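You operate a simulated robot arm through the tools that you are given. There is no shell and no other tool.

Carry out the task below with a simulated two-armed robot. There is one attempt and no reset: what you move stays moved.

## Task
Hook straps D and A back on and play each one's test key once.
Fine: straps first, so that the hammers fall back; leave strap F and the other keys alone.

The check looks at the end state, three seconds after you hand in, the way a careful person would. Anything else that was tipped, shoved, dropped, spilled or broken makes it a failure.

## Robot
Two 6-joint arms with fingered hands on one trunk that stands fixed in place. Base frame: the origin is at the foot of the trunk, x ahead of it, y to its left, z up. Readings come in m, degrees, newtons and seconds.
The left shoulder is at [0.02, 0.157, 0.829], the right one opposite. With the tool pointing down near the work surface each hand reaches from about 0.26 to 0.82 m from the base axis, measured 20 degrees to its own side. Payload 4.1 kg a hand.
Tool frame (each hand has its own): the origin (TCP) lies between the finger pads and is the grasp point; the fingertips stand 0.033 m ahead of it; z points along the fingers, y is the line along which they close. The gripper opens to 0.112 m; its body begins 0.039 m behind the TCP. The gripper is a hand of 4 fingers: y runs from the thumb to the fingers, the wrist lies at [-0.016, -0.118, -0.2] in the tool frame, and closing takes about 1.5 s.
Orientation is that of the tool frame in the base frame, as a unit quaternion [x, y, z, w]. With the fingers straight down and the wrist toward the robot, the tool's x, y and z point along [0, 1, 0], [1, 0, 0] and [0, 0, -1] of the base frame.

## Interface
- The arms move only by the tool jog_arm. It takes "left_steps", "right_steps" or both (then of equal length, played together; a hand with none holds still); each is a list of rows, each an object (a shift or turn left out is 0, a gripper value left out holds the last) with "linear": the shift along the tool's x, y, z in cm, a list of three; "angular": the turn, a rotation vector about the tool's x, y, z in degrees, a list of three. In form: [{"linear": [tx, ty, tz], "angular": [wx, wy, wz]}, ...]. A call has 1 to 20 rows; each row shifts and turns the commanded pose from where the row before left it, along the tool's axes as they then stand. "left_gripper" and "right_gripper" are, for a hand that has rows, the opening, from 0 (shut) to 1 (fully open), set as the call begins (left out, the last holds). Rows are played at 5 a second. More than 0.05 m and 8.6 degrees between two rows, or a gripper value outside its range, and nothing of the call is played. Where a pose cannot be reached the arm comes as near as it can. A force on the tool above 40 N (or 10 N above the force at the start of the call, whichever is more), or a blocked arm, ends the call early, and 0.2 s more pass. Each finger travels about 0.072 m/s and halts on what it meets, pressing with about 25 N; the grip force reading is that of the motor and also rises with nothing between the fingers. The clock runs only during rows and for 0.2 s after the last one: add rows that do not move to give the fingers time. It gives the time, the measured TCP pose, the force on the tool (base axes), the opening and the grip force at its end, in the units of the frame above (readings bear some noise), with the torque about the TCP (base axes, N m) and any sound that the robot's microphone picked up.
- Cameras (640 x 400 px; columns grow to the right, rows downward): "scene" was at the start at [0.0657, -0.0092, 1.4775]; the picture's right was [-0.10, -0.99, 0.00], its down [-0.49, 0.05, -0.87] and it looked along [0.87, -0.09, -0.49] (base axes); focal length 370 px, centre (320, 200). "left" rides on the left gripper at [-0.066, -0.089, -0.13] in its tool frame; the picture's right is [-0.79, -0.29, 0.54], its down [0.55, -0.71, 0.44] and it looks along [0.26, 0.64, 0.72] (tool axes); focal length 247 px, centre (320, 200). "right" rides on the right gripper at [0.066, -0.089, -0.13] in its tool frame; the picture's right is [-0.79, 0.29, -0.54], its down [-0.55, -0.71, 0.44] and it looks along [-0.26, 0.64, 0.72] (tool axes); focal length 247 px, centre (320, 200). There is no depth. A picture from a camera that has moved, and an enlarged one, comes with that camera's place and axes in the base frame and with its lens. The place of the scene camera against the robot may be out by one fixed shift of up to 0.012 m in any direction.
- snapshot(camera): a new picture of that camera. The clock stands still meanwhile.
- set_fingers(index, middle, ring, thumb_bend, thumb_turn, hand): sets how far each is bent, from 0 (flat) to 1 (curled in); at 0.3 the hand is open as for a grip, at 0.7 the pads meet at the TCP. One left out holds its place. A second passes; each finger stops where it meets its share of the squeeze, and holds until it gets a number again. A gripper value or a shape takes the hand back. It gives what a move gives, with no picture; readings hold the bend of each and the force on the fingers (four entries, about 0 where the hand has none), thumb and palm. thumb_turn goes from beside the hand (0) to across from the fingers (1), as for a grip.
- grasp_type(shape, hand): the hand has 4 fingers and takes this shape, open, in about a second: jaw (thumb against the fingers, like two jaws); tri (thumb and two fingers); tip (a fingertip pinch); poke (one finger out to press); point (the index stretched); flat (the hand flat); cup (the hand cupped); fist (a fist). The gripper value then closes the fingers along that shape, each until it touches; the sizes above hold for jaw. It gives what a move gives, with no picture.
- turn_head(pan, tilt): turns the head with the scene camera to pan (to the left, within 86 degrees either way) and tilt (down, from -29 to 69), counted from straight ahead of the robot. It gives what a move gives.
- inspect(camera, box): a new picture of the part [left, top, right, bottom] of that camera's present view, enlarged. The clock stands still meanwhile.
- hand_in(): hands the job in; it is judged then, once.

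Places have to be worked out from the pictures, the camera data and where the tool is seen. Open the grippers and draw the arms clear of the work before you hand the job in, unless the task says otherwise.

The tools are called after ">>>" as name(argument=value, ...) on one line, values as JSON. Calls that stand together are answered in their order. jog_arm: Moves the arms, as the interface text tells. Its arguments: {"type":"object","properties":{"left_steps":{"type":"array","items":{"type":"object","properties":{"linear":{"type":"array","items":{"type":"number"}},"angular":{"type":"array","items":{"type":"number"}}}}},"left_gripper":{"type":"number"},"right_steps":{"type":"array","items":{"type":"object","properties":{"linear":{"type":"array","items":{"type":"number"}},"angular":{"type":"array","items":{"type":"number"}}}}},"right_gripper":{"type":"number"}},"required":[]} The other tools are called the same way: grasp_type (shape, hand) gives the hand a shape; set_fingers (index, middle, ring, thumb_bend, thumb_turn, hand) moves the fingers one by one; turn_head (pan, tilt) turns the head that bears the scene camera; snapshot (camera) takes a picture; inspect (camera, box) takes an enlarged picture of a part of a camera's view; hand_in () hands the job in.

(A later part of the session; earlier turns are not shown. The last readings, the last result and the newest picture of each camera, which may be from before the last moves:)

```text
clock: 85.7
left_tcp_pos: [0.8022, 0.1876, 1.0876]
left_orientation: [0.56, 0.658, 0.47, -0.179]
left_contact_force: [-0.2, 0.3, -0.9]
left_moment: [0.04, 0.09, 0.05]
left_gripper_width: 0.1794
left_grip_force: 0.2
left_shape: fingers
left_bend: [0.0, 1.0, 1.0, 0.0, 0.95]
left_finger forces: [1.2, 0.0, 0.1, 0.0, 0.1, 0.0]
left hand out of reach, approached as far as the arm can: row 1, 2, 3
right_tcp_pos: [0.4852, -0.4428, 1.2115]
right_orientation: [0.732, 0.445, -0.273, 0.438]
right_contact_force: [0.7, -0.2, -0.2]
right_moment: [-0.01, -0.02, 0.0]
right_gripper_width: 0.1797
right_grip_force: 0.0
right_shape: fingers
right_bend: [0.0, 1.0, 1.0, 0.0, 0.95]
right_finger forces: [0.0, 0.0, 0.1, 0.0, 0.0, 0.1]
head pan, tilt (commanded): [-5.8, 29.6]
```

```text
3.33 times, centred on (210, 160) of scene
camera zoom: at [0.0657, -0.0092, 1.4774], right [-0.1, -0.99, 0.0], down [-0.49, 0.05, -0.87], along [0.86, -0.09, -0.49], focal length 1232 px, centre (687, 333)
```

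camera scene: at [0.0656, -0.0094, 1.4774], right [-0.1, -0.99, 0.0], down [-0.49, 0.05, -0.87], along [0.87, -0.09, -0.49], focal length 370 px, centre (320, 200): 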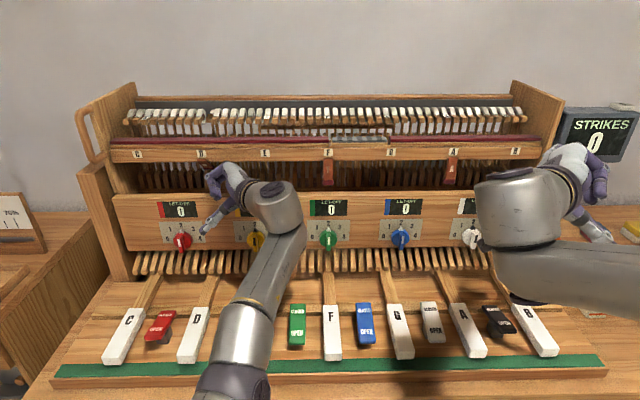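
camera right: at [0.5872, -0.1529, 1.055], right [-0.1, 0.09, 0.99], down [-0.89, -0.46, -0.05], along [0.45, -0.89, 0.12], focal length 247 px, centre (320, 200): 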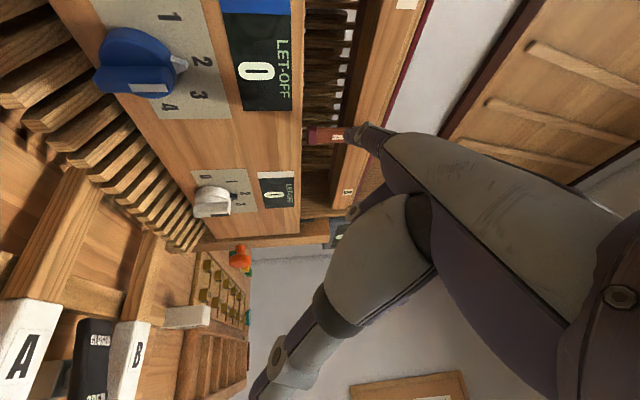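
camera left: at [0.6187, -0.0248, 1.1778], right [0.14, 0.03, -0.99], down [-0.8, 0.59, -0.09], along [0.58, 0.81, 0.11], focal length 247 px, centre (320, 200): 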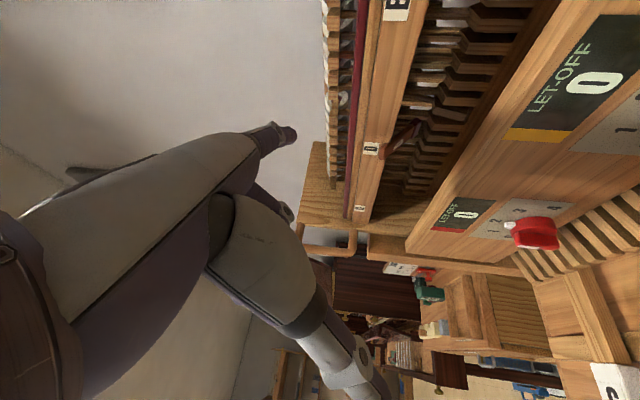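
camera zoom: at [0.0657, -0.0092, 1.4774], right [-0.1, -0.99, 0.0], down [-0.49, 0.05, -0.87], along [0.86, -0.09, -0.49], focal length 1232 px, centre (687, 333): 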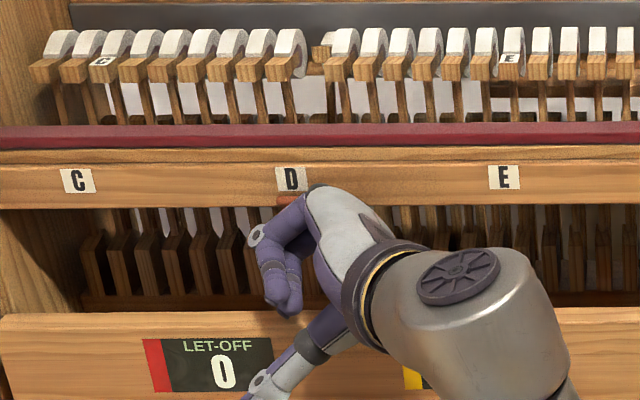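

The arm won't retract in this yaw (a wrist limit), but it could at the 45° yaw. Turning the finger back toward the left while drawing the hand back should also sweep the tip toward me, so I'll combine both.

>>> jog_arm(left_steps=[{"linear": [0, -0.78, -0.35], "angular": [1.83, 1.01, -1.18]}, {"linear": [0, -0.78, -0.35], "angular": [1.83, 1.01, -1.18]}, {"linear": [0, -0.78, -0.35], "angular": [1.83, 1.01, -1.18]}, {"linear": [0, -0.78, -0.35], "angular": [1.83, 1.01, -1.18]}])

>>> inspect(camera="left", box=[220, 60, 380, 180])

>>> inspect(camera="scene", box=[140, 100, 280, 220])

```text
clock: 86.7
left_tcp_pos: [0.7717, 0.1752, 1.0821]
left_orientation: [0.503, 0.703, 0.453, -0.217]
left_contact_force: [0.2, -0.4, 0.6]
left_moment: [0.01, -0.01, -0.01]
left_gripper_width: 0.1795
left_grip_force: 0.0
left_shape: fingers
left_bend: [0.0, 1.0, 1.0, 0.0, 0.95]
left_finger forces: [0.0, 0.1, 0.0, 0.1, 0.0, 0.0]
right_tcp_pos: [0.4832, -0.4443, 1.2122]
right_orientation: [0.732, 0.445, -0.274, 0.438]
right_contact_force: [0.4, 0.5, -0.5]
right_moment: [-0.01, 0.01, -0.01]
right_gripper_width: 0.1795
right_grip_force: 0.0
right_shape: fingers
right_bend: [0.0, 1.0, 1.0, 0.0, 0.95]
right_finger forces: [0.0, 0.1, 0.0, 0.1, 0.1, 0.0]
head pan, tilt (commanded): [-5.8, 29.6]
```

```text
3.33 times, centred on (300, 120) of left
camera zoom: at [0.6973, 0.0226, 1.0578], right [0.14, 0.03, -0.99], down [-0.8, 0.6, -0.09], along [0.59, 0.8, 0.11], focal length 823 px, centre (387, 467)
```

zoom: 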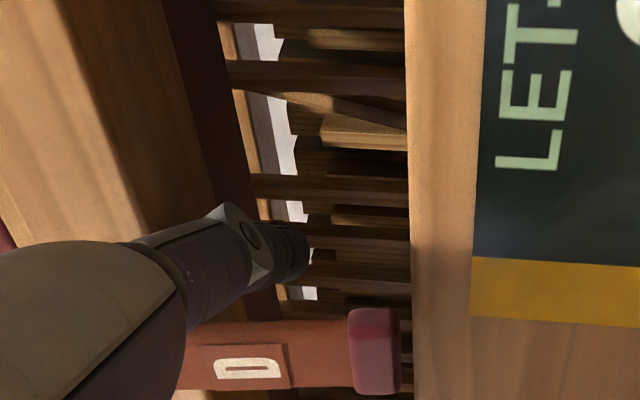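

```text
3.33 times, centred on (210, 160) of scene
camera zoom: at [0.0657, -0.0092, 1.4774], right [-0.1, -0.99, 0.0], down [-0.49, 0.05, -0.87], along [0.86, -0.09, -0.49], focal length 1232 px, centre (687, 333)
```

zoom: 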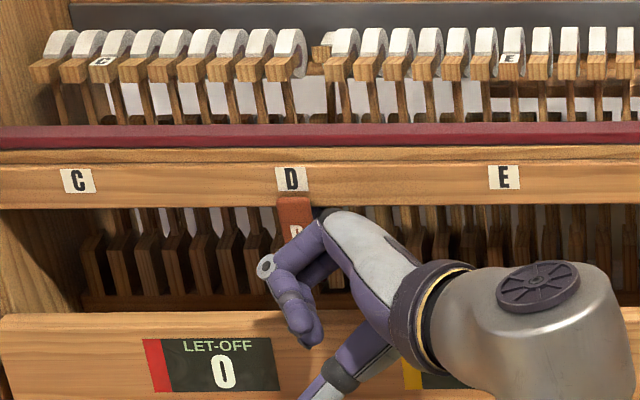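

Strap D has snapped down vertical too. Now back out: slide right first, then back in small steps.

>>> jog_arm(left_steps=[{"linear": [-0.65, -0.22, -1.19]}, {"linear": [-0.65, -0.22, -1.19]}, {"linear": [-0.65, -0.22, -1.19]}, {"linear": [-0.65, -0.22, -1.19]}])

>>> inspect(camera="scene", box=[140, 100, 280, 220])

```text
clock: 87.7
left_tcp_pos: [0.7603, 0.1237, 1.0803]
left_orientation: [0.502, 0.703, 0.454, -0.219]
left_contact_force: [0.3, 0.4, -0.3]
left_moment: [0.0, 0.01, 0.0]
left_gripper_width: 0.1797
left_grip_force: 0.0
left_shape: fingers
left_bend: [0.0, 1.0, 1.0, 0.0, 0.95]
left_finger forces: [0.0, 0.1, 0.0, 0.0, 0.0, 0.0]
left hand out of reach, approached as far as the arm can: row 4
right_tcp_pos: [0.4827, -0.444, 1.2126]
right_orientation: [0.731, 0.445, -0.274, 0.438]
right_contact_force: [0.3, -0.1, 0.3]
right_moment: [-0.05, 0.0, 0.0]
right_gripper_width: 0.1796
right_grip_force: 0.1
right_shape: fingers
right_bend: [0.0, 1.0, 1.0, 0.0, 0.95]
right_finger forces: [0.0, 0.0, 0.0, 0.0, 0.0, 0.0]
head pan, tilt (commanded): [-5.8, 29.6]
```

```text
3.33 times, centred on (210, 160) of scene
camera zoom: at [0.0658, -0.0092, 1.4774], right [-0.1, -0.99, 0.0], down [-0.49, 0.05, -0.87], along [0.86, -0.09, -0.49], focal length 1232 px, centre (687, 333)
```

zoom: 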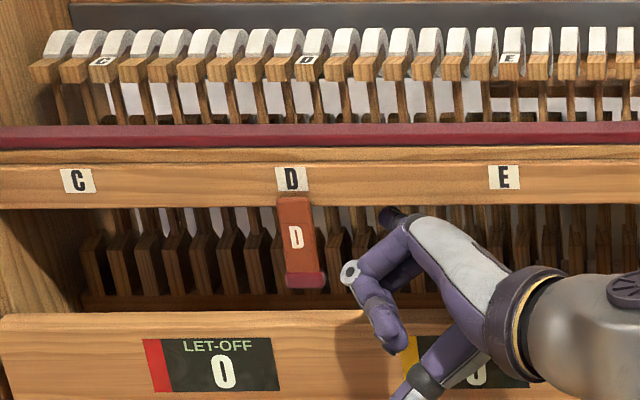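

Hammer D has fallen back too. Now draw the left finger straight back out of the slot in small steps.

>>> jog_arm(left_steps=[{"linear": [0.79, -1.29, 0.15]}, {"linear": [0.79, -1.29, 0.15]}])

>>> inspect(camera="left", box=[220, 60, 380, 180])

```text
clock: 88.3
left_tcp_pos: [0.7461, 0.1275, 1.0828]
left_orientation: [0.502, 0.704, 0.453, -0.22]
left_contact_force: [-0.4, -0.5, -0.9]
left_moment: [0.03, -0.02, -0.02]
left_gripper_width: 0.1799
left_grip_force: 0.2
left_shape: fingers
left_bend: [0.0, 1.0, 1.0, 0.0, 0.95]
left_finger forces: [0.0, 0.1, 0.0, 0.1, 0.0, 0.0]
left hand out of reach, approached as far as the arm can: row 2
right_tcp_pos: [0.4846, -0.4442, 1.2115]
right_orientation: [0.732, 0.445, -0.274, 0.438]
right_contact_force: [0.2, -0.6, -0.5]
right_moment: [-0.02, -0.01, -0.01]
right_gripper_width: 0.1798
right_grip_force: 0.1
right_shape: fingers
right_bend: [0.0, 1.0, 1.0, 0.0, 0.95]
right_finger forces: [0.0, 0.0, 0.0, 0.0, 0.0, 0.0]
head pan, tilt (commanded): [-5.8, 29.6]
```

```text
3.33 times, centred on (300, 120) of left
camera zoom: at [0.6723, -0.0264, 1.059], right [0.14, 0.03, -0.99], down [-0.8, 0.59, -0.09], along [0.58, 0.8, 0.11], focal length 823 px, centre (387, 467)
```

zoom: 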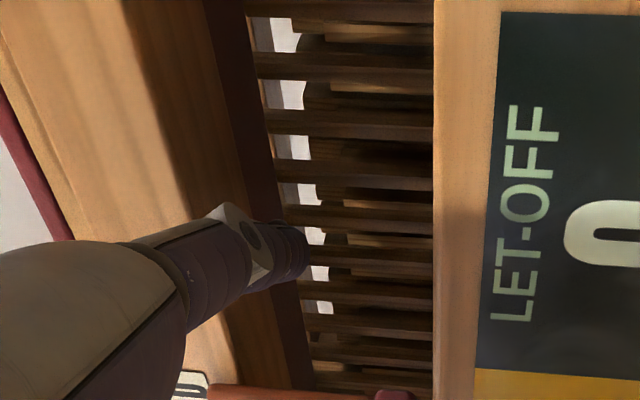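

Small limit notes again; adding a little more left yaw as it retracts worked before, so I'll combine that.

>>> jog_arm(left_steps=[{"linear": [0.38, -1.12, -0.35], "angular": [1.91, 1.03, -1.23]}, {"linear": [0.38, -1.12, -0.35], "angular": [1.91, 1.03, -1.23]}, {"linear": [0.38, -1.12, -0.35], "angular": [1.91, 1.03, -1.23]}])

>>> inspect(camera="scene", box=[140, 100, 280, 220])

>>> inspect(camera="left", box=[220, 60, 380, 180])

```text
clock: 89.1
left_tcp_pos: [0.7123, 0.119, 1.0829]
left_orientation: [0.457, 0.734, 0.437, -0.247]
left_contact_force: [0.6, 0.2, -0.5]
left_moment: [-0.03, -0.01, -0.02]
left_gripper_width: 0.1798
left_grip_force: 0.1
left_shape: fingers
left_bend: [0.0, 1.0, 1.0, 0.0, 0.95]
left_finger forces: [0.0, 0.0, 0.1, 0.0, 0.0, 0.0]
right_tcp_pos: [0.4841, -0.445, 1.2127]
right_orientation: [0.732, 0.446, -0.273, 0.437]
right_contact_force: [0.5, 0.9, 0.0]
right_moment: [-0.01, 0.01, -0.01]
right_gripper_width: 0.1794
right_grip_force: 0.1
right_shape: fingers
right_bend: [0.0, 1.0, 1.0, 0.0, 0.95]
right_finger forces: [0.1, 0.0, 0.0, 0.0, 0.0, 0.1]
head pan, tilt (commanded): [-5.8, 29.6]
```

```text
3.33 times, centred on (210, 160) of scene
camera zoom: at [0.0657, -0.0092, 1.4774], right [-0.1, -0.99, 0.0], down [-0.49, 0.05, -0.87], along [0.86, -0.09, -0.49], focal length 1232 px, centre (687, 333)
```

zoom: 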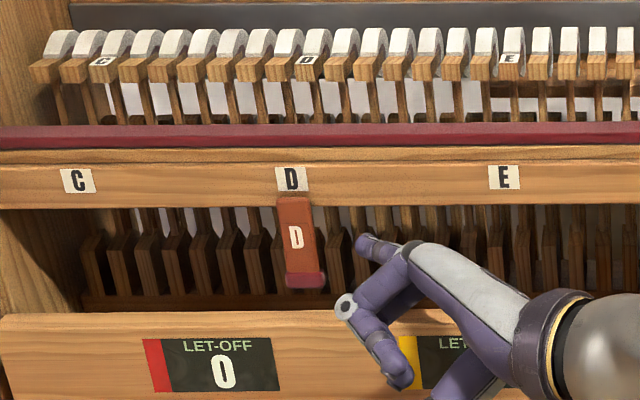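

```text
3.33 times, centred on (300, 120) of left
camera zoom: at [0.6578, -0.0421, 1.059], right [0.13, 0.05, -0.99], down [-0.87, 0.49, -0.09], along [0.48, 0.87, 0.11], focal length 823 px, centre (387, 467)
```

zoom: 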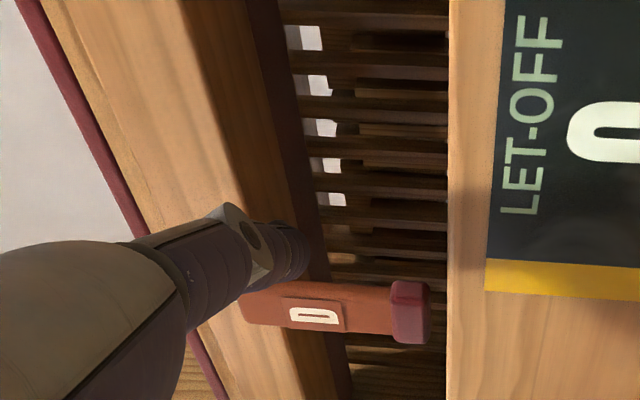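

The left fingertip is now out in front of the rail. Continue straight back, then I'll check the whole piano.

>>> jog_arm(left_steps=[{"linear": [0.99, -1.74, 0.06]}, {"linear": [0.99, -1.74, 0.06]}, {"linear": [0.99, -1.74, 0.06]}, {"linear": [0.99, -1.74, 0.06]}])

>>> snapshot(camera="scene")

>>> inspect(camera="scene", box=[100, 80, 360, 240])

>>> inspect(camera="scene", box=[320, 80, 580, 240])

```text
clock: 90.1
left_tcp_pos: [0.6911, 0.0928, 1.1021]
left_orientation: [0.456, 0.735, 0.437, -0.248]
left_contact_force: [0.0, -0.7, 0.1]
left_moment: [0.02, -0.04, 0.03]
left_gripper_width: 0.18
left_grip_force: 0.1
left_shape: fingers
left_bend: [0.0, 1.0, 1.0, 0.0, 0.95]
left_finger forces: [0.1, 0.0, 0.0, 0.0, 0.1, 0.1]
left hand out of reach, approached as far as the arm can: row 1, 2, 3, 4
right_tcp_pos: [0.4838, -0.4447, 1.2117]
right_orientation: [0.732, 0.445, -0.273, 0.438]
right_contact_force: [0.2, -0.1, -0.5]
right_moment: [-0.01, 0.0, -0.05]
right_gripper_width: 0.18
right_grip_force: 0.1
right_shape: fingers
right_bend: [0.0, 1.0, 1.0, 0.0, 0.95]
right_finger forces: [0.1, 0.1, 0.0, 0.1, 0.0, 0.1]
head pan, tilt (commanded): [-5.8, 29.6]
```

```text
taken
camera scene: at [0.0657, -0.0092, 1.4774], right [-0.1, -0.99, 0.0], down [-0.49, 0.05, -0.87], along [0.86, -0.09, -0.49], focal length 370 px, centre (320, 200)
```

scene: 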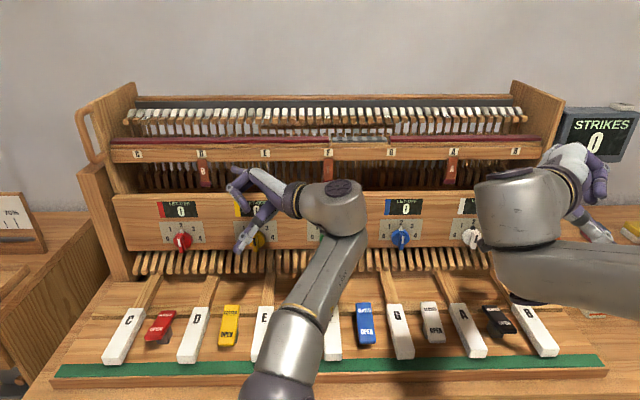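

```text
2.46 times, centred on (230, 160) of scene
camera zoom: at [0.0657, -0.0092, 1.4774], right [-0.1, -0.99, 0.0], down [-0.49, 0.05, -0.87], along [0.86, -0.09, -0.49], focal length 909 px, centre (542, 298)
```

zoom: 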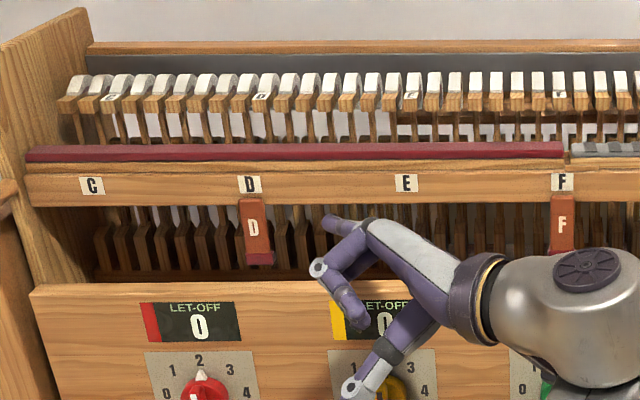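

```text
2.46 times, centred on (450, 160) of scene
camera zoom: at [0.0657, -0.0092, 1.4774], right [-0.1, -0.99, 0.0], down [-0.49, 0.05, -0.87], along [0.86, -0.09, -0.49], focal length 909 px, centre (0, 298)
```

zoom: 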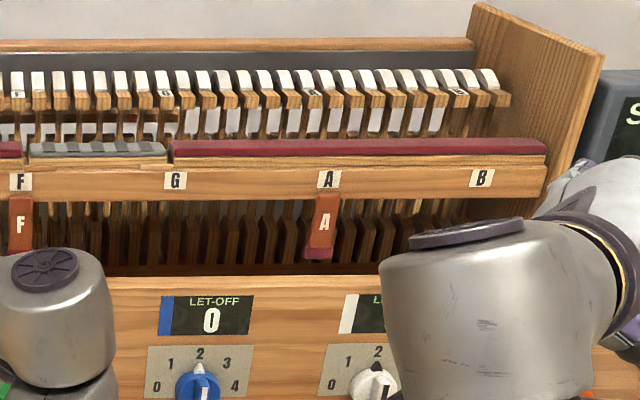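

Both straps are on and both hammers are in line; all counters still read 0. I'll raise the left hand clear and bring it back out to the left.

>>> jog_arm(left_steps=[{"linear": [1.9, 1.04, -1.24]}, {"linear": [1.9, 1.04, -1.24]}, {"linear": [1.9, 1.04, -1.24]}, {"linear": [1.9, 1.04, -1.24]}, {"linear": [2.0, -1.2, 2.0]}, {"linear": [2.5, -1.5, 2.5]}, {"linear": [2.5, -1.5, 2.5]}, {"linear": [2.5, -1.5, 2.5]}, {"linear": [2.5, -1.5, 2.5]}])

>>> snapshot(camera="scene")

```text
clock: 92.1
left_tcp_pos: [0.5665, 0.2439, 1.1788]
left_orientation: [0.457, 0.734, 0.438, -0.247]
left_contact_force: [-0.2, -1.1, -0.6]
left_moment: [0.02, 0.0, -0.01]
left_gripper_width: 0.1796
left_grip_force: 0.0
left_shape: fingers
left_bend: [0.0, 1.0, 1.0, 0.0, 0.95]
left_finger forces: [0.1, 0.0, 0.0, 0.1, 0.0, 0.0]
left hand out of reach, approached as far as the arm can: row 2, 3, 4
right_tcp_pos: [0.4841, -0.4444, 1.211]
right_orientation: [0.732, 0.445, -0.274, 0.437]
right_contact_force: [0.7, -1.0, -1.1]
right_moment: [0.03, -0.03, -0.01]
right_gripper_width: 0.1794
right_grip_force: 0.1
right_shape: fingers
right_bend: [0.0, 1.0, 1.0, 0.0, 0.95]
right_finger forces: [0.1, 0.0, 0.0, 0.0, 0.0, 0.0]
head pan, tilt (commanded): [-5.8, 29.6]
```

```text
taken
camera scene: at [0.066, -0.0097, 1.4774], right [-0.1, -0.99, 0.0], down [-0.49, 0.05, -0.87], along [0.86, -0.09, -0.49], focal length 370 px, centre (320, 200)
```

scene: 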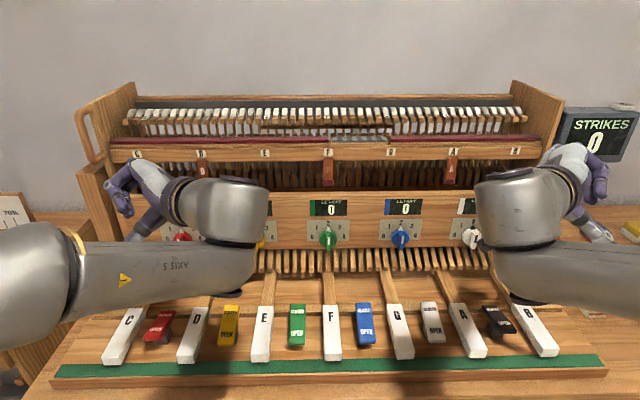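

Now the keys. I'll first unroll the right hand to palm-down (reverse of before), raising slightly, and set its poke shape.

>>> jog_arm(right_steps=[{"linear": [-2, 1, -1.2], "angular": [0, 6.19, 5.68]}, {"angular": [0, 6.19, 5.68]}, {"angular": [0, 6.19, 5.68]}, {"angular": [0, 6.19, 5.68]}, {"angular": [0, 6.19, 5.68]}, {"angular": [0, 6.19, 5.68]}])

>>> grasp_type(shape="poke", hand="right")

>>> snapshot(camera="right")

>>> snapshot(camera="scene")

```text
clock: 93.5
left_tcp_pos: [0.567, 0.2433, 1.1806]
left_orientation: [0.456, 0.735, 0.438, -0.246]
left_contact_force: [0.0, -0.1, 1.0]
left_moment: [0.0, -0.03, -0.02]
left_gripper_width: 0.1795
left_grip_force: 0.1
left_shape: fingers
left_bend: [0.0, 1.0, 1.0, 0.0, 0.95]
left_finger forces: [0.1, 0.0, 0.0, 0.0, 0.0, 0.0]
right_tcp_pos: [0.4845, -0.4447, 1.2379]
right_orientation: [0.876, 0.329, 0.11, 0.334]
right_contact_force: [0.4, -0.4, -0.7]
right_moment: [-0.03, -0.01, -0.03]
right_gripper_width: 0.1799
right_grip_force: 0.1
right_shape: fingers
right_bend: [0.0, 1.0, 1.0, 0.0, 0.95]
right_finger forces: [0.1, 0.0, 0.1, 0.1, 0.0, 0.0]
head pan, tilt (commanded): [-5.8, 29.6]
```

```text
clock: 94.4
left_tcp_pos: [0.5671, 0.243, 1.1808]
left_orientation: [0.457, 0.734, 0.438, -0.246]
left_contact_force: [0.1, 0.4, 0.4]
left_moment: [-0.03, 0.02, 0.01]
left_gripper_width: 0.1794
left_grip_force: 0.1
left_shape: fingers
left_bend: [0.0, 1.0, 1.0, 0.0, 0.95]
left_finger forces: [0.0, 0.0, 0.0, 0.0, 0.0, 0.0]
right_tcp_pos: [0.4847, -0.4445, 1.2382]
right_orientation: [0.876, 0.329, 0.108, 0.335]
right_contact_force: [0.1, -0.1, 0.0]
right_moment: [-0.03, -0.02, -0.04]
right_gripper_width: 0.0
right_grip_force: 0.1
right_shape: poke
right_bend: [0.7, 0.7, 0.99, 1.0, 1.0]
right_finger forces: [0.0, 0.1, 0.0, 0.0, 0.0, 0.1]
head pan, tilt (commanded): [-5.8, 29.6]
```

```text
taken
camera right: at [0.4363, -0.2849, 1.2747], right [-0.68, -0.4, 0.62], down [-0.6, -0.19, -0.78], along [0.42, -0.9, -0.11], focal length 247 px, centre (320, 200)
```

right: 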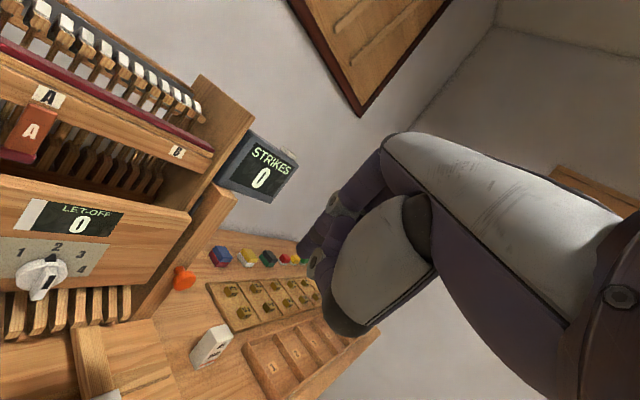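

```text
taken
camera scene: at [0.0656, -0.0093, 1.4774], right [-0.1, -0.99, 0.0], down [-0.49, 0.05, -0.87], along [0.86, -0.09, -0.49], focal length 370 px, centre (320, 200)
```

scene: 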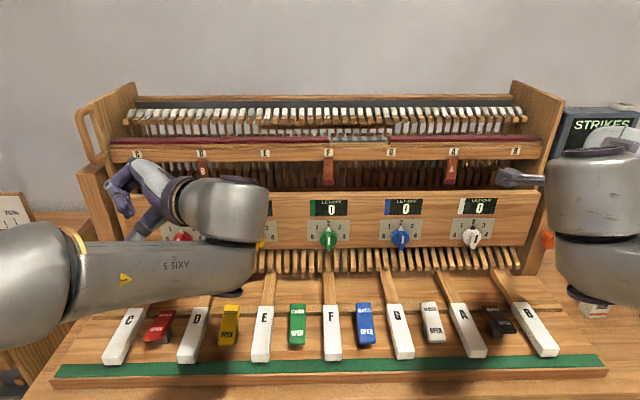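

Poke shape points the fingertips along tool z. I'll curl the middle finger so only the index presses, and turn the right hand to fingers-down, aligned with the piano.

>>> set_fingers(hand="right", index=0.6, middle=1.0, ring=1.0, thumb_bend=1.0, thumb_turn=1.0)

>>> jog_arm(right_steps=[{"angular": [8.26, 0, 0]}, {"angular": [8.26, 0, 0]}, {"angular": [8.26, 0, 0]}, {"angular": [8.26, 0, 0]}, {"angular": [8.26, 0, 0]}, {"angular": [0, 0, -8.5]}, {"angular": [0, 0, -8.5]}, {"angular": [0, 0, -8.5]}, {"angular": [0, 0, -8.5]}, {"angular": [0, 0, -8.5]}])

>>> snapshot(camera="right")

>>> snapshot(camera="scene")

```text
clock: 95.4
left_tcp_pos: [0.5668, 0.242, 1.18]
left_orientation: [0.456, 0.734, 0.439, -0.247]
left_contact_force: [0.3, 0.4, 0.4]
left_moment: [0.02, -0.06, -0.05]
left_gripper_width: 0.1795
left_grip_force: 0.1
left_shape: fingers
left_bend: [0.0, 1.0, 1.0, 0.0, 0.95]
left_finger forces: [0.0, 0.0, 0.1, 0.1, 0.0, 0.1]
right_tcp_pos: [0.4842, -0.4453, 1.2379]
right_orientation: [0.876, 0.329, 0.108, 0.336]
right_contact_force: [0.0, -0.1, -0.4]
right_moment: [0.0, -0.01, 0.02]
right_gripper_width: 0.0279
right_grip_force: 0.1
right_shape: fingers
right_bend: [0.31, 0.98, 1.0, 1.0, 1.0]
right_finger forces: [0.1, 0.1, 0.0, 0.0, 0.1, 0.0]
head pan, tilt (commanded): [-5.8, 29.6]
```

```text
clock: 97.6
left_tcp_pos: [0.5666, 0.2435, 1.1808]
left_orientation: [0.456, 0.734, 0.438, -0.247]
left_contact_force: [-0.3, -0.1, -0.2]
left_moment: [0.02, 0.02, 0.01]
left_gripper_width: 0.1795
left_grip_force: 0.0
left_shape: fingers
left_bend: [0.0, 1.0, 1.0, 0.0, 0.95]
left_finger forces: [0.0, 0.0, 0.1, 0.0, 0.0, 0.1]
right_tcp_pos: [0.4852, -0.446, 1.2385]
right_orientation: [0.748, 0.663, -0.015, 0.0]
right_contact_force: [0.1, 0.7, -0.4]
right_moment: [0.0, -0.03, 0.02]
right_gripper_width: 0.0273
right_grip_force: 0.1
right_shape: fingers
right_bend: [0.31, 0.98, 1.0, 1.0, 1.0]
right_finger forces: [0.1, 0.0, 0.0, 0.0, 0.0, 0.0]
head pan, tilt (commanded): [-5.8, 29.6]
```

```text
taken
camera right: at [0.4071, -0.3658, 1.3688], right [0.2, -0.81, 0.55], down [-0.78, -0.47, -0.41], along [0.59, -0.35, -0.73], focal length 247 px, centre (320, 200)
```

right: 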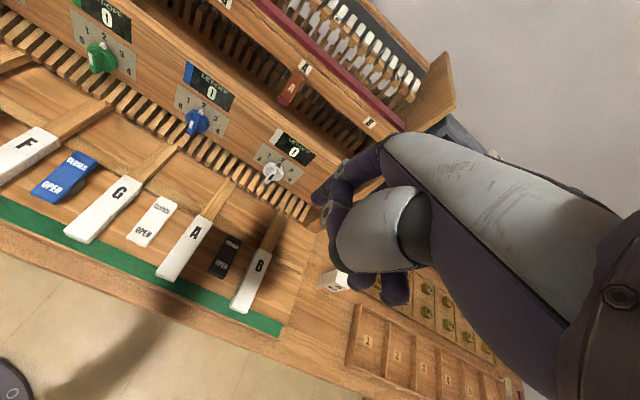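

```text
taken
camera scene: at [0.0655, -0.0092, 1.4774], right [-0.1, -0.99, 0.0], down [-0.49, 0.05, -0.87], along [0.87, -0.09, -0.49], focal length 370 px, centre (320, 200)
```

scene: 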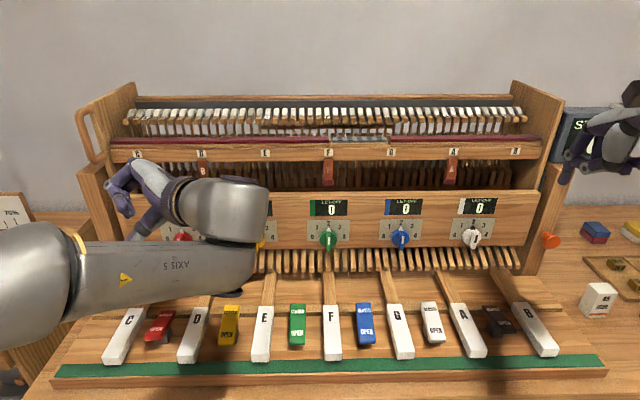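

The hand is fingers-down. The index reads bend 0.31; I'll check what extends lowest before pressing anything.

>>> turn_head(pan=-40, tilt=25)

>>> snapshot(camera="scene")

>>> inspect(camera="right", box=[290, 120, 450, 320])

```text
clock: 98.6
left_tcp_pos: [0.5666, 0.2426, 1.1794]
left_orientation: [0.457, 0.734, 0.438, -0.246]
left_contact_force: [-1.2, -0.2, 1.0]
left_moment: [-0.01, -0.01, 0.0]
left_gripper_width: 0.1799
left_grip_force: 0.1
left_shape: fingers
left_bend: [0.0, 1.0, 1.0, 0.0, 0.95]
left_finger forces: [0.0, 0.0, 0.1, 0.0, 0.0, 0.0]
right_tcp_pos: [0.4838, -0.4454, 1.2384]
right_orientation: [0.749, 0.663, -0.016, 0.0]
right_contact_force: [-0.5, 0.9, -0.1]
right_moment: [-0.04, 0.0, 0.0]
right_gripper_width: 0.0274
right_grip_force: 0.1
right_shape: fingers
right_bend: [0.31, 0.98, 1.0, 1.0, 1.0]
right_finger forces: [0.0, 0.1, 0.1, 0.0, 0.0, 0.0]
head pan, tilt (commanded): [-40.0, 25.0]
```

```text
taken
camera scene: at [0.0461, -0.0593, 1.4848], right [-0.64, -0.77, 0.0], down [-0.32, 0.27, -0.91], along [0.69, -0.58, -0.42], focal length 370 px, centre (320, 200)
```

scene: 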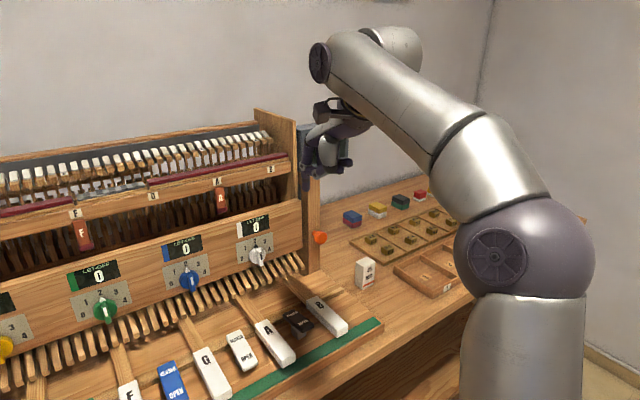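

```text
2.00 times, centred on (370, 220) of right
camera zoom: at [0.4074, -0.3656, 1.3687], right [0.2, -0.81, 0.55], down [-0.78, -0.47, -0.41], along [0.59, -0.35, -0.73], focal length 494 px, centre (220, 160)
```

zoom: 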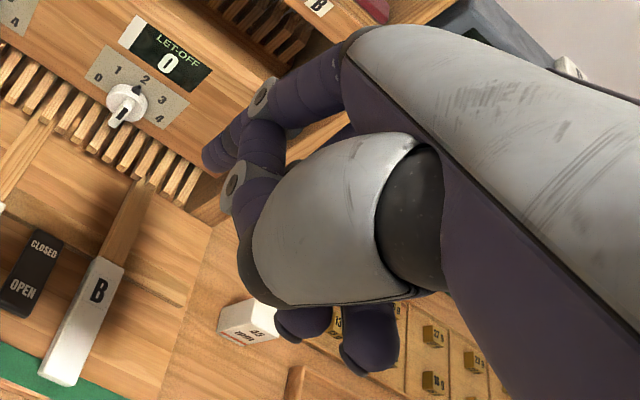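

I'll zoom on the right hand from this head angle.

>>> inspect(camera="scene", box=[280, 80, 400, 200])

```text
3.33 times, centred on (340, 140) of scene
camera zoom: at [0.0461, -0.0593, 1.4848], right [-0.64, -0.77, 0.0], down [-0.32, 0.27, -0.91], along [0.69, -0.58, -0.42], focal length 1232 px, centre (253, 400)
```

zoom: 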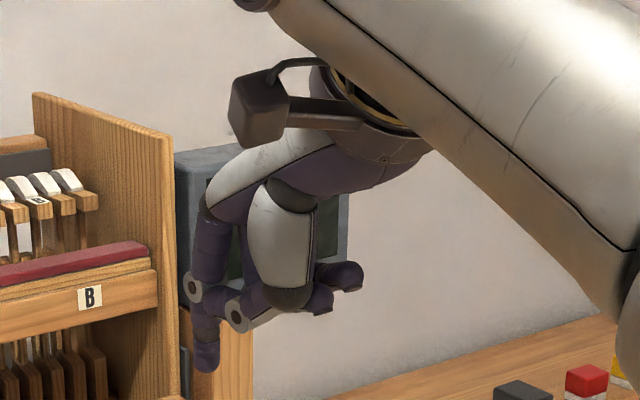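

The index is clearly the lowest point by ~3.5 cm, its tip at about (0.013, 0.053, 0.036) in the tool frame. From two right-camera views key A's label is at (0.585, -0.371, 0.868), so key tops are z≈0.868. I'll bring the fingertip to 10 cm above the front half of key A.

>>> jog_arm(right_steps=[{"linear": [1.29, -0.05, 3.86]}, {"linear": [1.29, -0.05, 3.86]}, {"linear": [1.29, -0.05, 3.86]}, {"linear": [1.29, -0.05, 3.86]}, {"linear": [1.29, -0.05, 3.86]}, {"linear": [1.29, -0.05, 3.86]}])

>>> turn_head(pan=-15, tilt=40)

>>> snapshot(camera="scene")

>>> snapshot(camera="right")

```text
clock: 100.0
left_tcp_pos: [0.5657, 0.2434, 1.1805]
left_orientation: [0.456, 0.734, 0.438, -0.247]
left_contact_force: [-0.4, -0.7, 0.2]
left_moment: [-0.01, -0.02, 0.0]
left_gripper_width: 0.1796
left_grip_force: 0.1
left_shape: fingers
left_bend: [0.0, 1.0, 1.0, 0.0, 0.95]
left_finger forces: [0.0, 0.0, 0.0, 0.0, 0.0, 0.1]
right_tcp_pos: [0.4865, -0.3729, 1.0026]
right_orientation: [0.749, 0.662, -0.015, -0.002]
right_contact_force: [0.1, -0.2, 0.5]
right_moment: [-0.02, -0.02, 0.02]
right_gripper_width: 0.0276
right_grip_force: 0.0
right_shape: fingers
right_bend: [0.31, 0.99, 1.0, 0.99, 1.0]
right_finger forces: [0.1, 0.0, 0.1, 0.0, 0.1, 0.1]
head pan, tilt (commanded): [-40.0, 25.0]
```

```text
clock: 100.9
left_tcp_pos: [0.5665, 0.243, 1.1798]
left_orientation: [0.456, 0.734, 0.438, -0.247]
left_contact_force: [-0.7, 0.5, 0.2]
left_moment: [0.04, -0.02, 0.01]
left_gripper_width: 0.1793
left_grip_force: 0.0
left_shape: fingers
left_bend: [0.0, 1.0, 1.0, 0.0, 0.95]
left_finger forces: [0.1, 0.0, 0.0, 0.0, 0.1, 0.0]
right_tcp_pos: [0.4873, -0.3728, 1.0041]
right_orientation: [0.749, 0.662, -0.016, -0.001]
right_contact_force: [-0.1, -0.4, 0.9]
right_moment: [0.0, 0.0, 0.0]
right_gripper_width: 0.0276
right_grip_force: 0.0
right_shape: fingers
right_bend: [0.31, 0.99, 1.0, 0.99, 1.0]
right_finger forces: [0.1, 0.0, 0.1, 0.0, 0.1, 0.0]
head pan, tilt (commanded): [-15.0, 40.0]
```

```text
taken
camera scene: at [0.0576, -0.0222, 1.4615], right [-0.26, -0.97, 0.0], down [-0.62, 0.17, -0.77], along [0.74, -0.2, -0.64], focal length 370 px, centre (320, 200)
```

scene: 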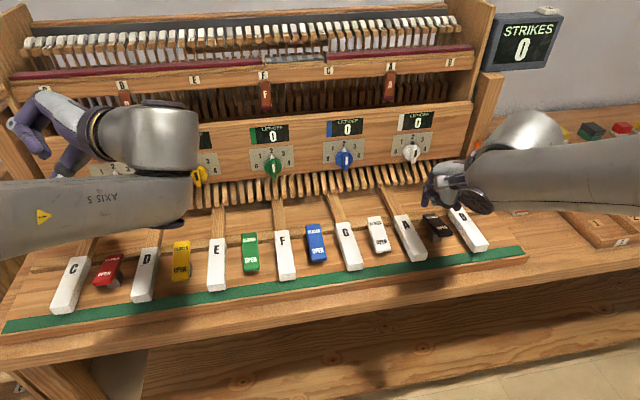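

```text
taken
camera right: at [0.4097, -0.2935, 1.1336], right [0.2, -0.81, 0.55], down [-0.78, -0.47, -0.41], along [0.59, -0.35, -0.73], focal length 247 px, centre (320, 200)
```

right: 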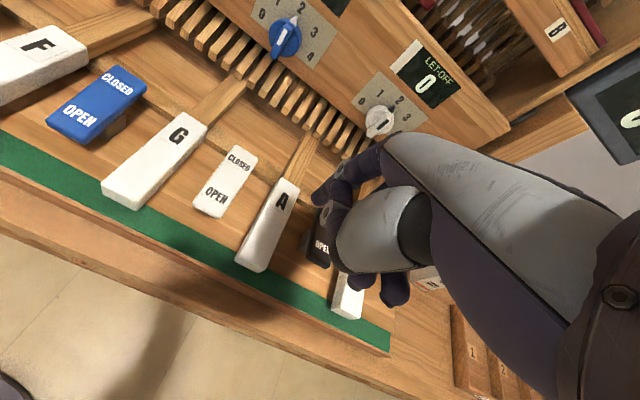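

The press point projects onto the middle of key A, about 3 cm from its front. I'll lower to ~2 cm above the key and check.

>>> jog_arm(right_steps=[{"linear": [0, 0, 4.2]}, {"linear": [0, 0, 4.0]}])

>>> snapshot(camera="right")

>>> inspect(camera="scene", box=[340, 150, 520, 280])

```text
clock: 101.5
left_tcp_pos: [0.5653, 0.2442, 1.18]
left_orientation: [0.455, 0.735, 0.438, -0.247]
left_contact_force: [0.1, 0.1, -0.4]
left_moment: [0.0, 0.03, -0.02]
left_gripper_width: 0.1793
left_grip_force: 0.1
left_shape: fingers
left_bend: [0.0, 1.0, 1.0, 0.0, 0.95]
left_finger forces: [0.0, 0.0, 0.0, 0.0, 0.0, 0.1]
right_tcp_pos: [0.4836, -0.3735, 0.9208]
right_orientation: [0.749, 0.662, -0.015, -0.002]
right_contact_force: [-0.1, 1.4, 0.3]
right_moment: [-0.05, -0.02, -0.02]
right_gripper_width: 0.0272
right_grip_force: 0.0
right_shape: fingers
right_bend: [0.31, 0.99, 1.0, 0.99, 1.0]
right_finger forces: [0.0, 0.0, 0.1, 0.0, 0.0, 0.0]
head pan, tilt (commanded): [-15.0, 40.0]
```

```text
taken
camera right: at [0.407, -0.2941, 1.052], right [0.2, -0.81, 0.55], down [-0.78, -0.47, -0.41], along [0.59, -0.35, -0.73], focal length 247 px, centre (320, 200)
```

right: 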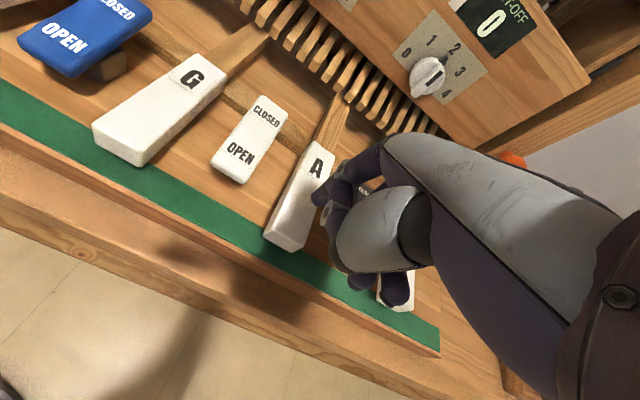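

```text
3.08 times, centred on (430, 215) of scene
camera zoom: at [0.0574, -0.0216, 1.4615], right [-0.26, -0.97, 0.0], down [-0.62, 0.17, -0.77], along [0.74, -0.2, -0.64], focal length 1137 px, centre (-18, 154)
```

zoom: 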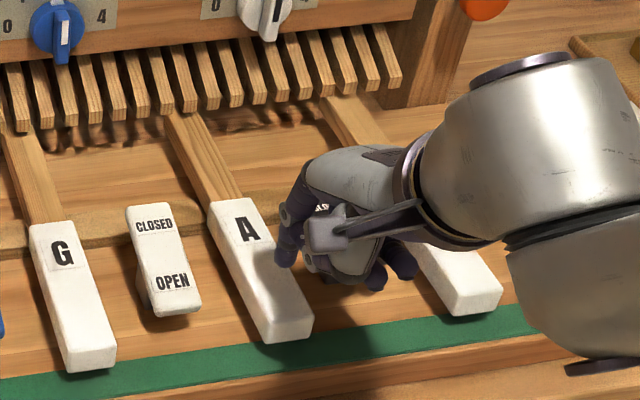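

The fingertip is centred over key A, about 2 cm up. The folded thumb sits low near the black rocker, so I'll raise 4 cm and turn the thumb aside (it then sits 8 cm higher than the fingertip), keeping the index where it is.

>>> jog_arm(right_steps=[{"linear": [0, 0, -4.0]}])

>>> set_fingers(hand="right", index=0.31, middle=1.0, ring=1.0, thumb_bend=1.0, thumb_turn=0.0)

>>> snapshot(camera="right")

>>> inspect(camera="scene", box=[340, 130, 520, 280])

```text
clock: 101.9
left_tcp_pos: [0.567, 0.2425, 1.1785]
left_orientation: [0.457, 0.734, 0.438, -0.246]
left_contact_force: [1.2, -0.1, 0.7]
left_moment: [-0.01, -0.02, 0.01]
left_gripper_width: 0.1796
left_grip_force: 0.1
left_shape: fingers
left_bend: [0.0, 1.0, 1.0, 0.0, 0.95]
left_finger forces: [0.1, 0.0, 0.0, 0.0, 0.0, 0.0]
right_tcp_pos: [0.4847, -0.3724, 0.9639]
right_orientation: [0.748, 0.664, -0.016, -0.002]
right_contact_force: [0.4, -0.6, -0.4]
right_moment: [0.02, 0.03, 0.0]
right_gripper_width: 0.0273
right_grip_force: 0.1
right_shape: fingers
right_bend: [0.31, 0.99, 1.0, 0.99, 1.0]
right_finger forces: [0.0, 0.0, 0.0, 0.1, 0.0, 0.0]
head pan, tilt (commanded): [-15.0, 40.0]
```

```text
clock: 102.9
left_tcp_pos: [0.5665, 0.242, 1.1795]
left_orientation: [0.456, 0.734, 0.438, -0.247]
left_contact_force: [0.1, -0.1, 0.9]
left_moment: [0.01, 0.01, 0.0]
left_gripper_width: 0.1795
left_grip_force: 0.1
left_shape: fingers
left_bend: [0.0, 1.0, 1.0, 0.0, 0.95]
left_finger forces: [0.1, 0.0, 0.0, 0.0, 0.1, 0.1]
right_tcp_pos: [0.4834, -0.3724, 0.9636]
right_orientation: [0.749, 0.663, -0.016, -0.002]
right_contact_force: [0.1, 0.0, -0.1]
right_moment: [0.02, 0.02, 0.02]
right_gripper_width: 0.0569
right_grip_force: 0.0
right_shape: fingers
right_bend: [0.31, 1.0, 1.0, 1.0, 0.0]
right_finger forces: [0.0, 0.1, 0.1, 0.0, 0.0, 0.1]
head pan, tilt (commanded): [-15.0, 40.0]
```

```text
taken
camera right: at [0.4069, -0.2942, 1.0932], right [0.2, -0.81, 0.55], down [-0.78, -0.47, -0.41], along [0.59, -0.35, -0.73], focal length 247 px, centre (320, 200)
```

right: 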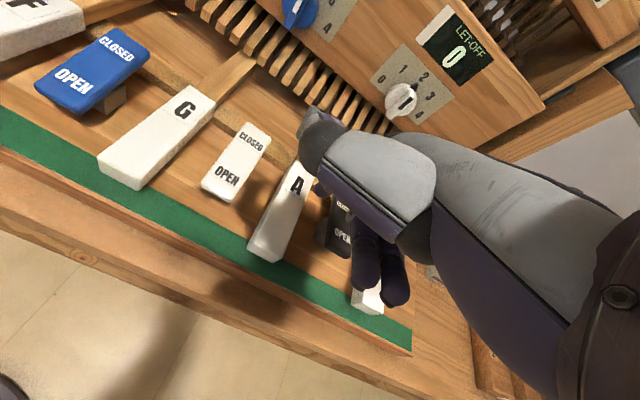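

```text
2.67 times, centred on (430, 205) of scene
camera zoom: at [0.0576, -0.0221, 1.4615], right [-0.26, -0.97, 0.0], down [-0.62, 0.17, -0.77], along [0.74, -0.2, -0.64], focal length 985 px, centre (27, 187)
```

zoom: 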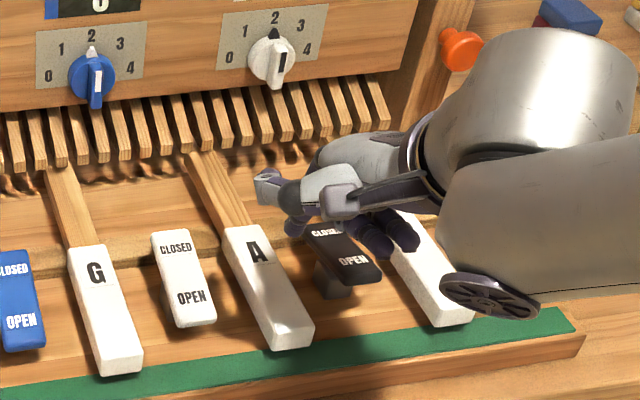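

Thumb is now well clear. I'll lower 5.5 cm to just above key A, then press in small steps.

>>> jog_arm(right_steps=[{"linear": [0, 0, 2.8]}, {"linear": [0, 0, 2.7]}])

>>> inspect(camera="scene", box=[340, 130, 520, 280])

>>> snapshot(camera="right")

```text
clock: 103.5
left_tcp_pos: [0.5651, 0.2439, 1.181]
left_orientation: [0.456, 0.735, 0.438, -0.247]
left_contact_force: [1.2, 0.7, -0.2]
left_moment: [0.0, 0.01, 0.0]
left_gripper_width: 0.1796
left_grip_force: 0.1
left_shape: fingers
left_bend: [0.0, 1.0, 1.0, 0.0, 0.95]
left_finger forces: [0.1, 0.0, 0.0, 0.1, 0.1, 0.0]
right_tcp_pos: [0.484, -0.3749, 0.9079]
right_orientation: [0.749, 0.662, -0.015, -0.001]
right_contact_force: [-1.2, 0.1, 0.1]
right_moment: [-0.02, -0.02, 0.0]
right_gripper_width: 0.0571
right_grip_force: 0.1
right_shape: fingers
right_bend: [0.31, 1.0, 1.0, 1.0, 0.0]
right_finger forces: [0.0, 0.0, 0.1, 0.0, 0.0, 0.0]
head pan, tilt (commanded): [-15.0, 40.0]
```

```text
2.67 times, centred on (430, 205) of scene
camera zoom: at [0.0574, -0.0219, 1.4615], right [-0.26, -0.97, 0.0], down [-0.62, 0.17, -0.77], along [0.74, -0.2, -0.64], focal length 985 px, centre (27, 187)
```

zoom: 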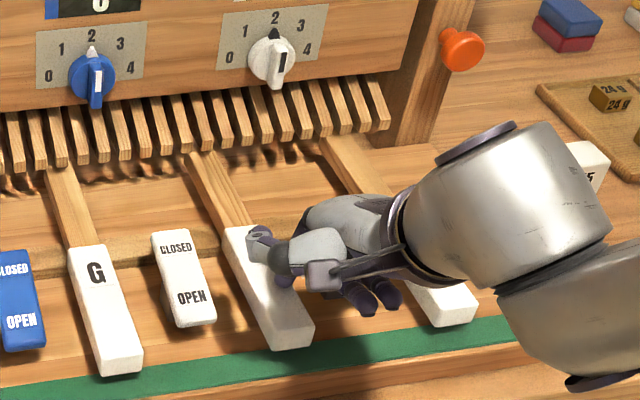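

```text
taken
camera right: at [0.406, -0.2954, 1.0377], right [0.2, -0.81, 0.55], down [-0.78, -0.47, -0.41], along [0.59, -0.35, -0.73], focal length 247 px, centre (320, 200)
```

right: 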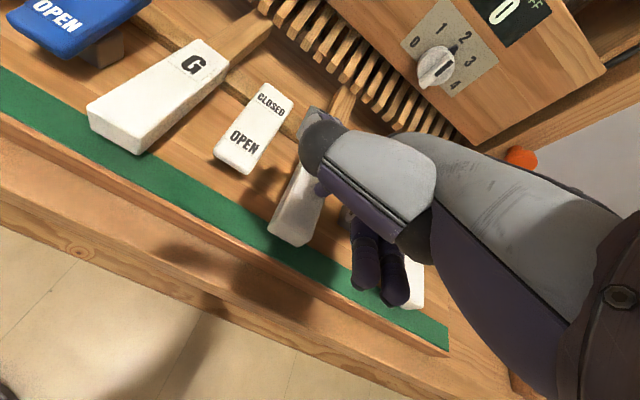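

Just above the key with no contact yet. Press in 3 mm steps.

>>> jog_arm(right_steps=[{"linear": [0, 0, 0.3]}, {"linear": [0, 0, 0.3]}, {"linear": [0, 0, 0.3]}, {"linear": [0, 0, 0.3]}])

>>> snapshot(camera="scene")

```text
clock: 104.5
left_tcp_pos: [0.567, 0.2421, 1.1804]
left_orientation: [0.456, 0.734, 0.438, -0.247]
left_contact_force: [-0.6, -0.5, 0.1]
left_moment: [0.01, -0.02, -0.01]
left_gripper_width: 0.1795
left_grip_force: 0.1
left_shape: fingers
left_bend: [0.0, 1.0, 1.0, 0.0, 0.95]
left_finger forces: [0.0, 0.0, 0.0, 0.1, 0.0, 0.0]
right_tcp_pos: [0.4817, -0.3747, 0.895]
right_orientation: [0.749, 0.663, -0.016, 0.0]
right_contact_force: [-0.3, 0.2, 3.5]
right_moment: [0.02, -0.16, 0.03]
right_gripper_width: 0.0573
right_grip_force: 1.4
right_shape: fingers
right_bend: [0.31, 1.0, 1.0, 1.0, 0.0]
right_finger forces: [2.7, 0.0, 0.0, 0.0, 0.0, 0.0]
head pan, tilt (commanded): [-15.0, 40.0]
heard: click
```

```text
taken
camera scene: at [0.0575, -0.022, 1.4615], right [-0.26, -0.97, 0.0], down [-0.62, 0.17, -0.77], along [0.74, -0.2, -0.64], focal length 370 px, centre (320, 200)
```

scene: 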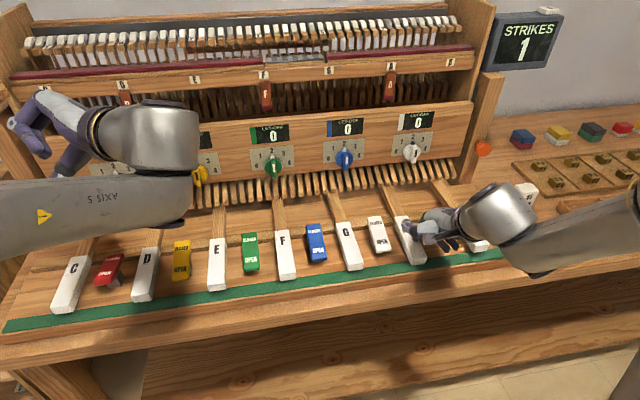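

A click was heard and STRIKES reads 1. Release straight up.

>>> jog_arm(right_steps=[{"linear": [0, 0, -1]}, {"linear": [0, 0, -3]}, {"linear": [0, 0, -4]}, {"linear": [0, 0, -4]}])

>>> snapshot(camera="scene")

>>> inspect(camera="scene", box=[340, 0, 580, 150])

>>> inspect(camera="scene", box=[300, 150, 520, 290])

```text
clock: 105.5
left_tcp_pos: [0.5659, 0.2425, 1.1799]
left_orientation: [0.457, 0.734, 0.438, -0.246]
left_contact_force: [-1.1, 1.0, -0.2]
left_moment: [0.01, 0.02, 0.02]
left_gripper_width: 0.1796
left_grip_force: 0.0
left_shape: fingers
left_bend: [0.0, 1.0, 1.0, 0.0, 0.95]
left_finger forces: [0.1, 0.0, 0.1, 0.0, 0.0, 0.0]
right_tcp_pos: [0.4839, -0.3723, 1.0156]
right_orientation: [0.749, 0.663, -0.016, -0.002]
right_contact_force: [0.5, 0.6, -0.6]
right_moment: [0.03, 0.04, 0.01]
right_gripper_width: 0.057
right_grip_force: 0.0
right_shape: fingers
right_bend: [0.31, 1.0, 1.0, 1.0, 0.0]
right_finger forces: [0.1, 0.0, 0.0, 0.0, 0.0, 0.0]
head pan, tilt (commanded): [-15.0, 40.0]
```

```text
taken
camera scene: at [0.0578, -0.0222, 1.4614], right [-0.26, -0.97, 0.0], down [-0.62, 0.17, -0.77], along [0.74, -0.2, -0.64], focal length 370 px, centre (320, 200)
```

scene: 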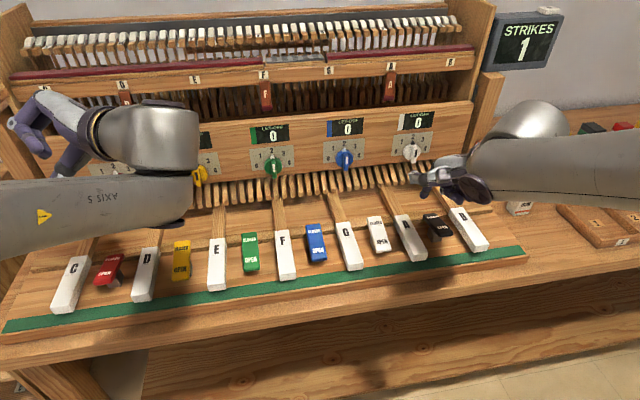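

```text
2.67 times, centred on (460, 75) of scene
camera zoom: at [0.0578, -0.0222, 1.4614], right [-0.26, -0.97, 0.0], down [-0.62, 0.17, -0.77], along [0.74, -0.2, -0.64], focal length 985 px, centre (-53, 533)
```

zoom: 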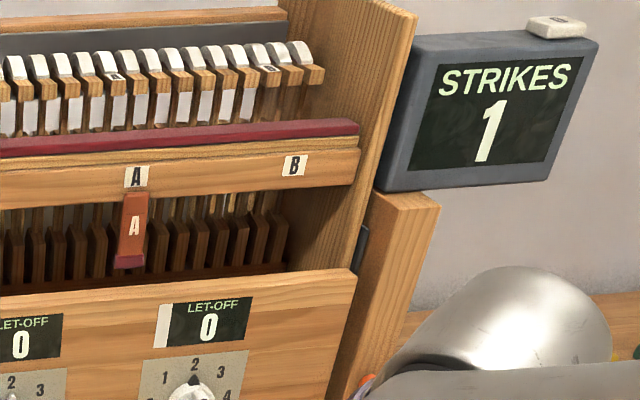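

```text
2.86 times, centred on (410, 220) of scene
camera zoom: at [0.0578, -0.0222, 1.4614], right [-0.26, -0.97, 0.0], down [-0.62, 0.17, -0.77], along [0.74, -0.2, -0.64], focal length 1056 px, centre (63, 143)
```

zoom: 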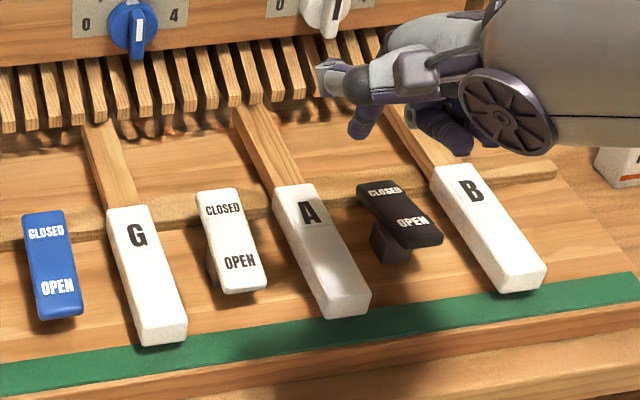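

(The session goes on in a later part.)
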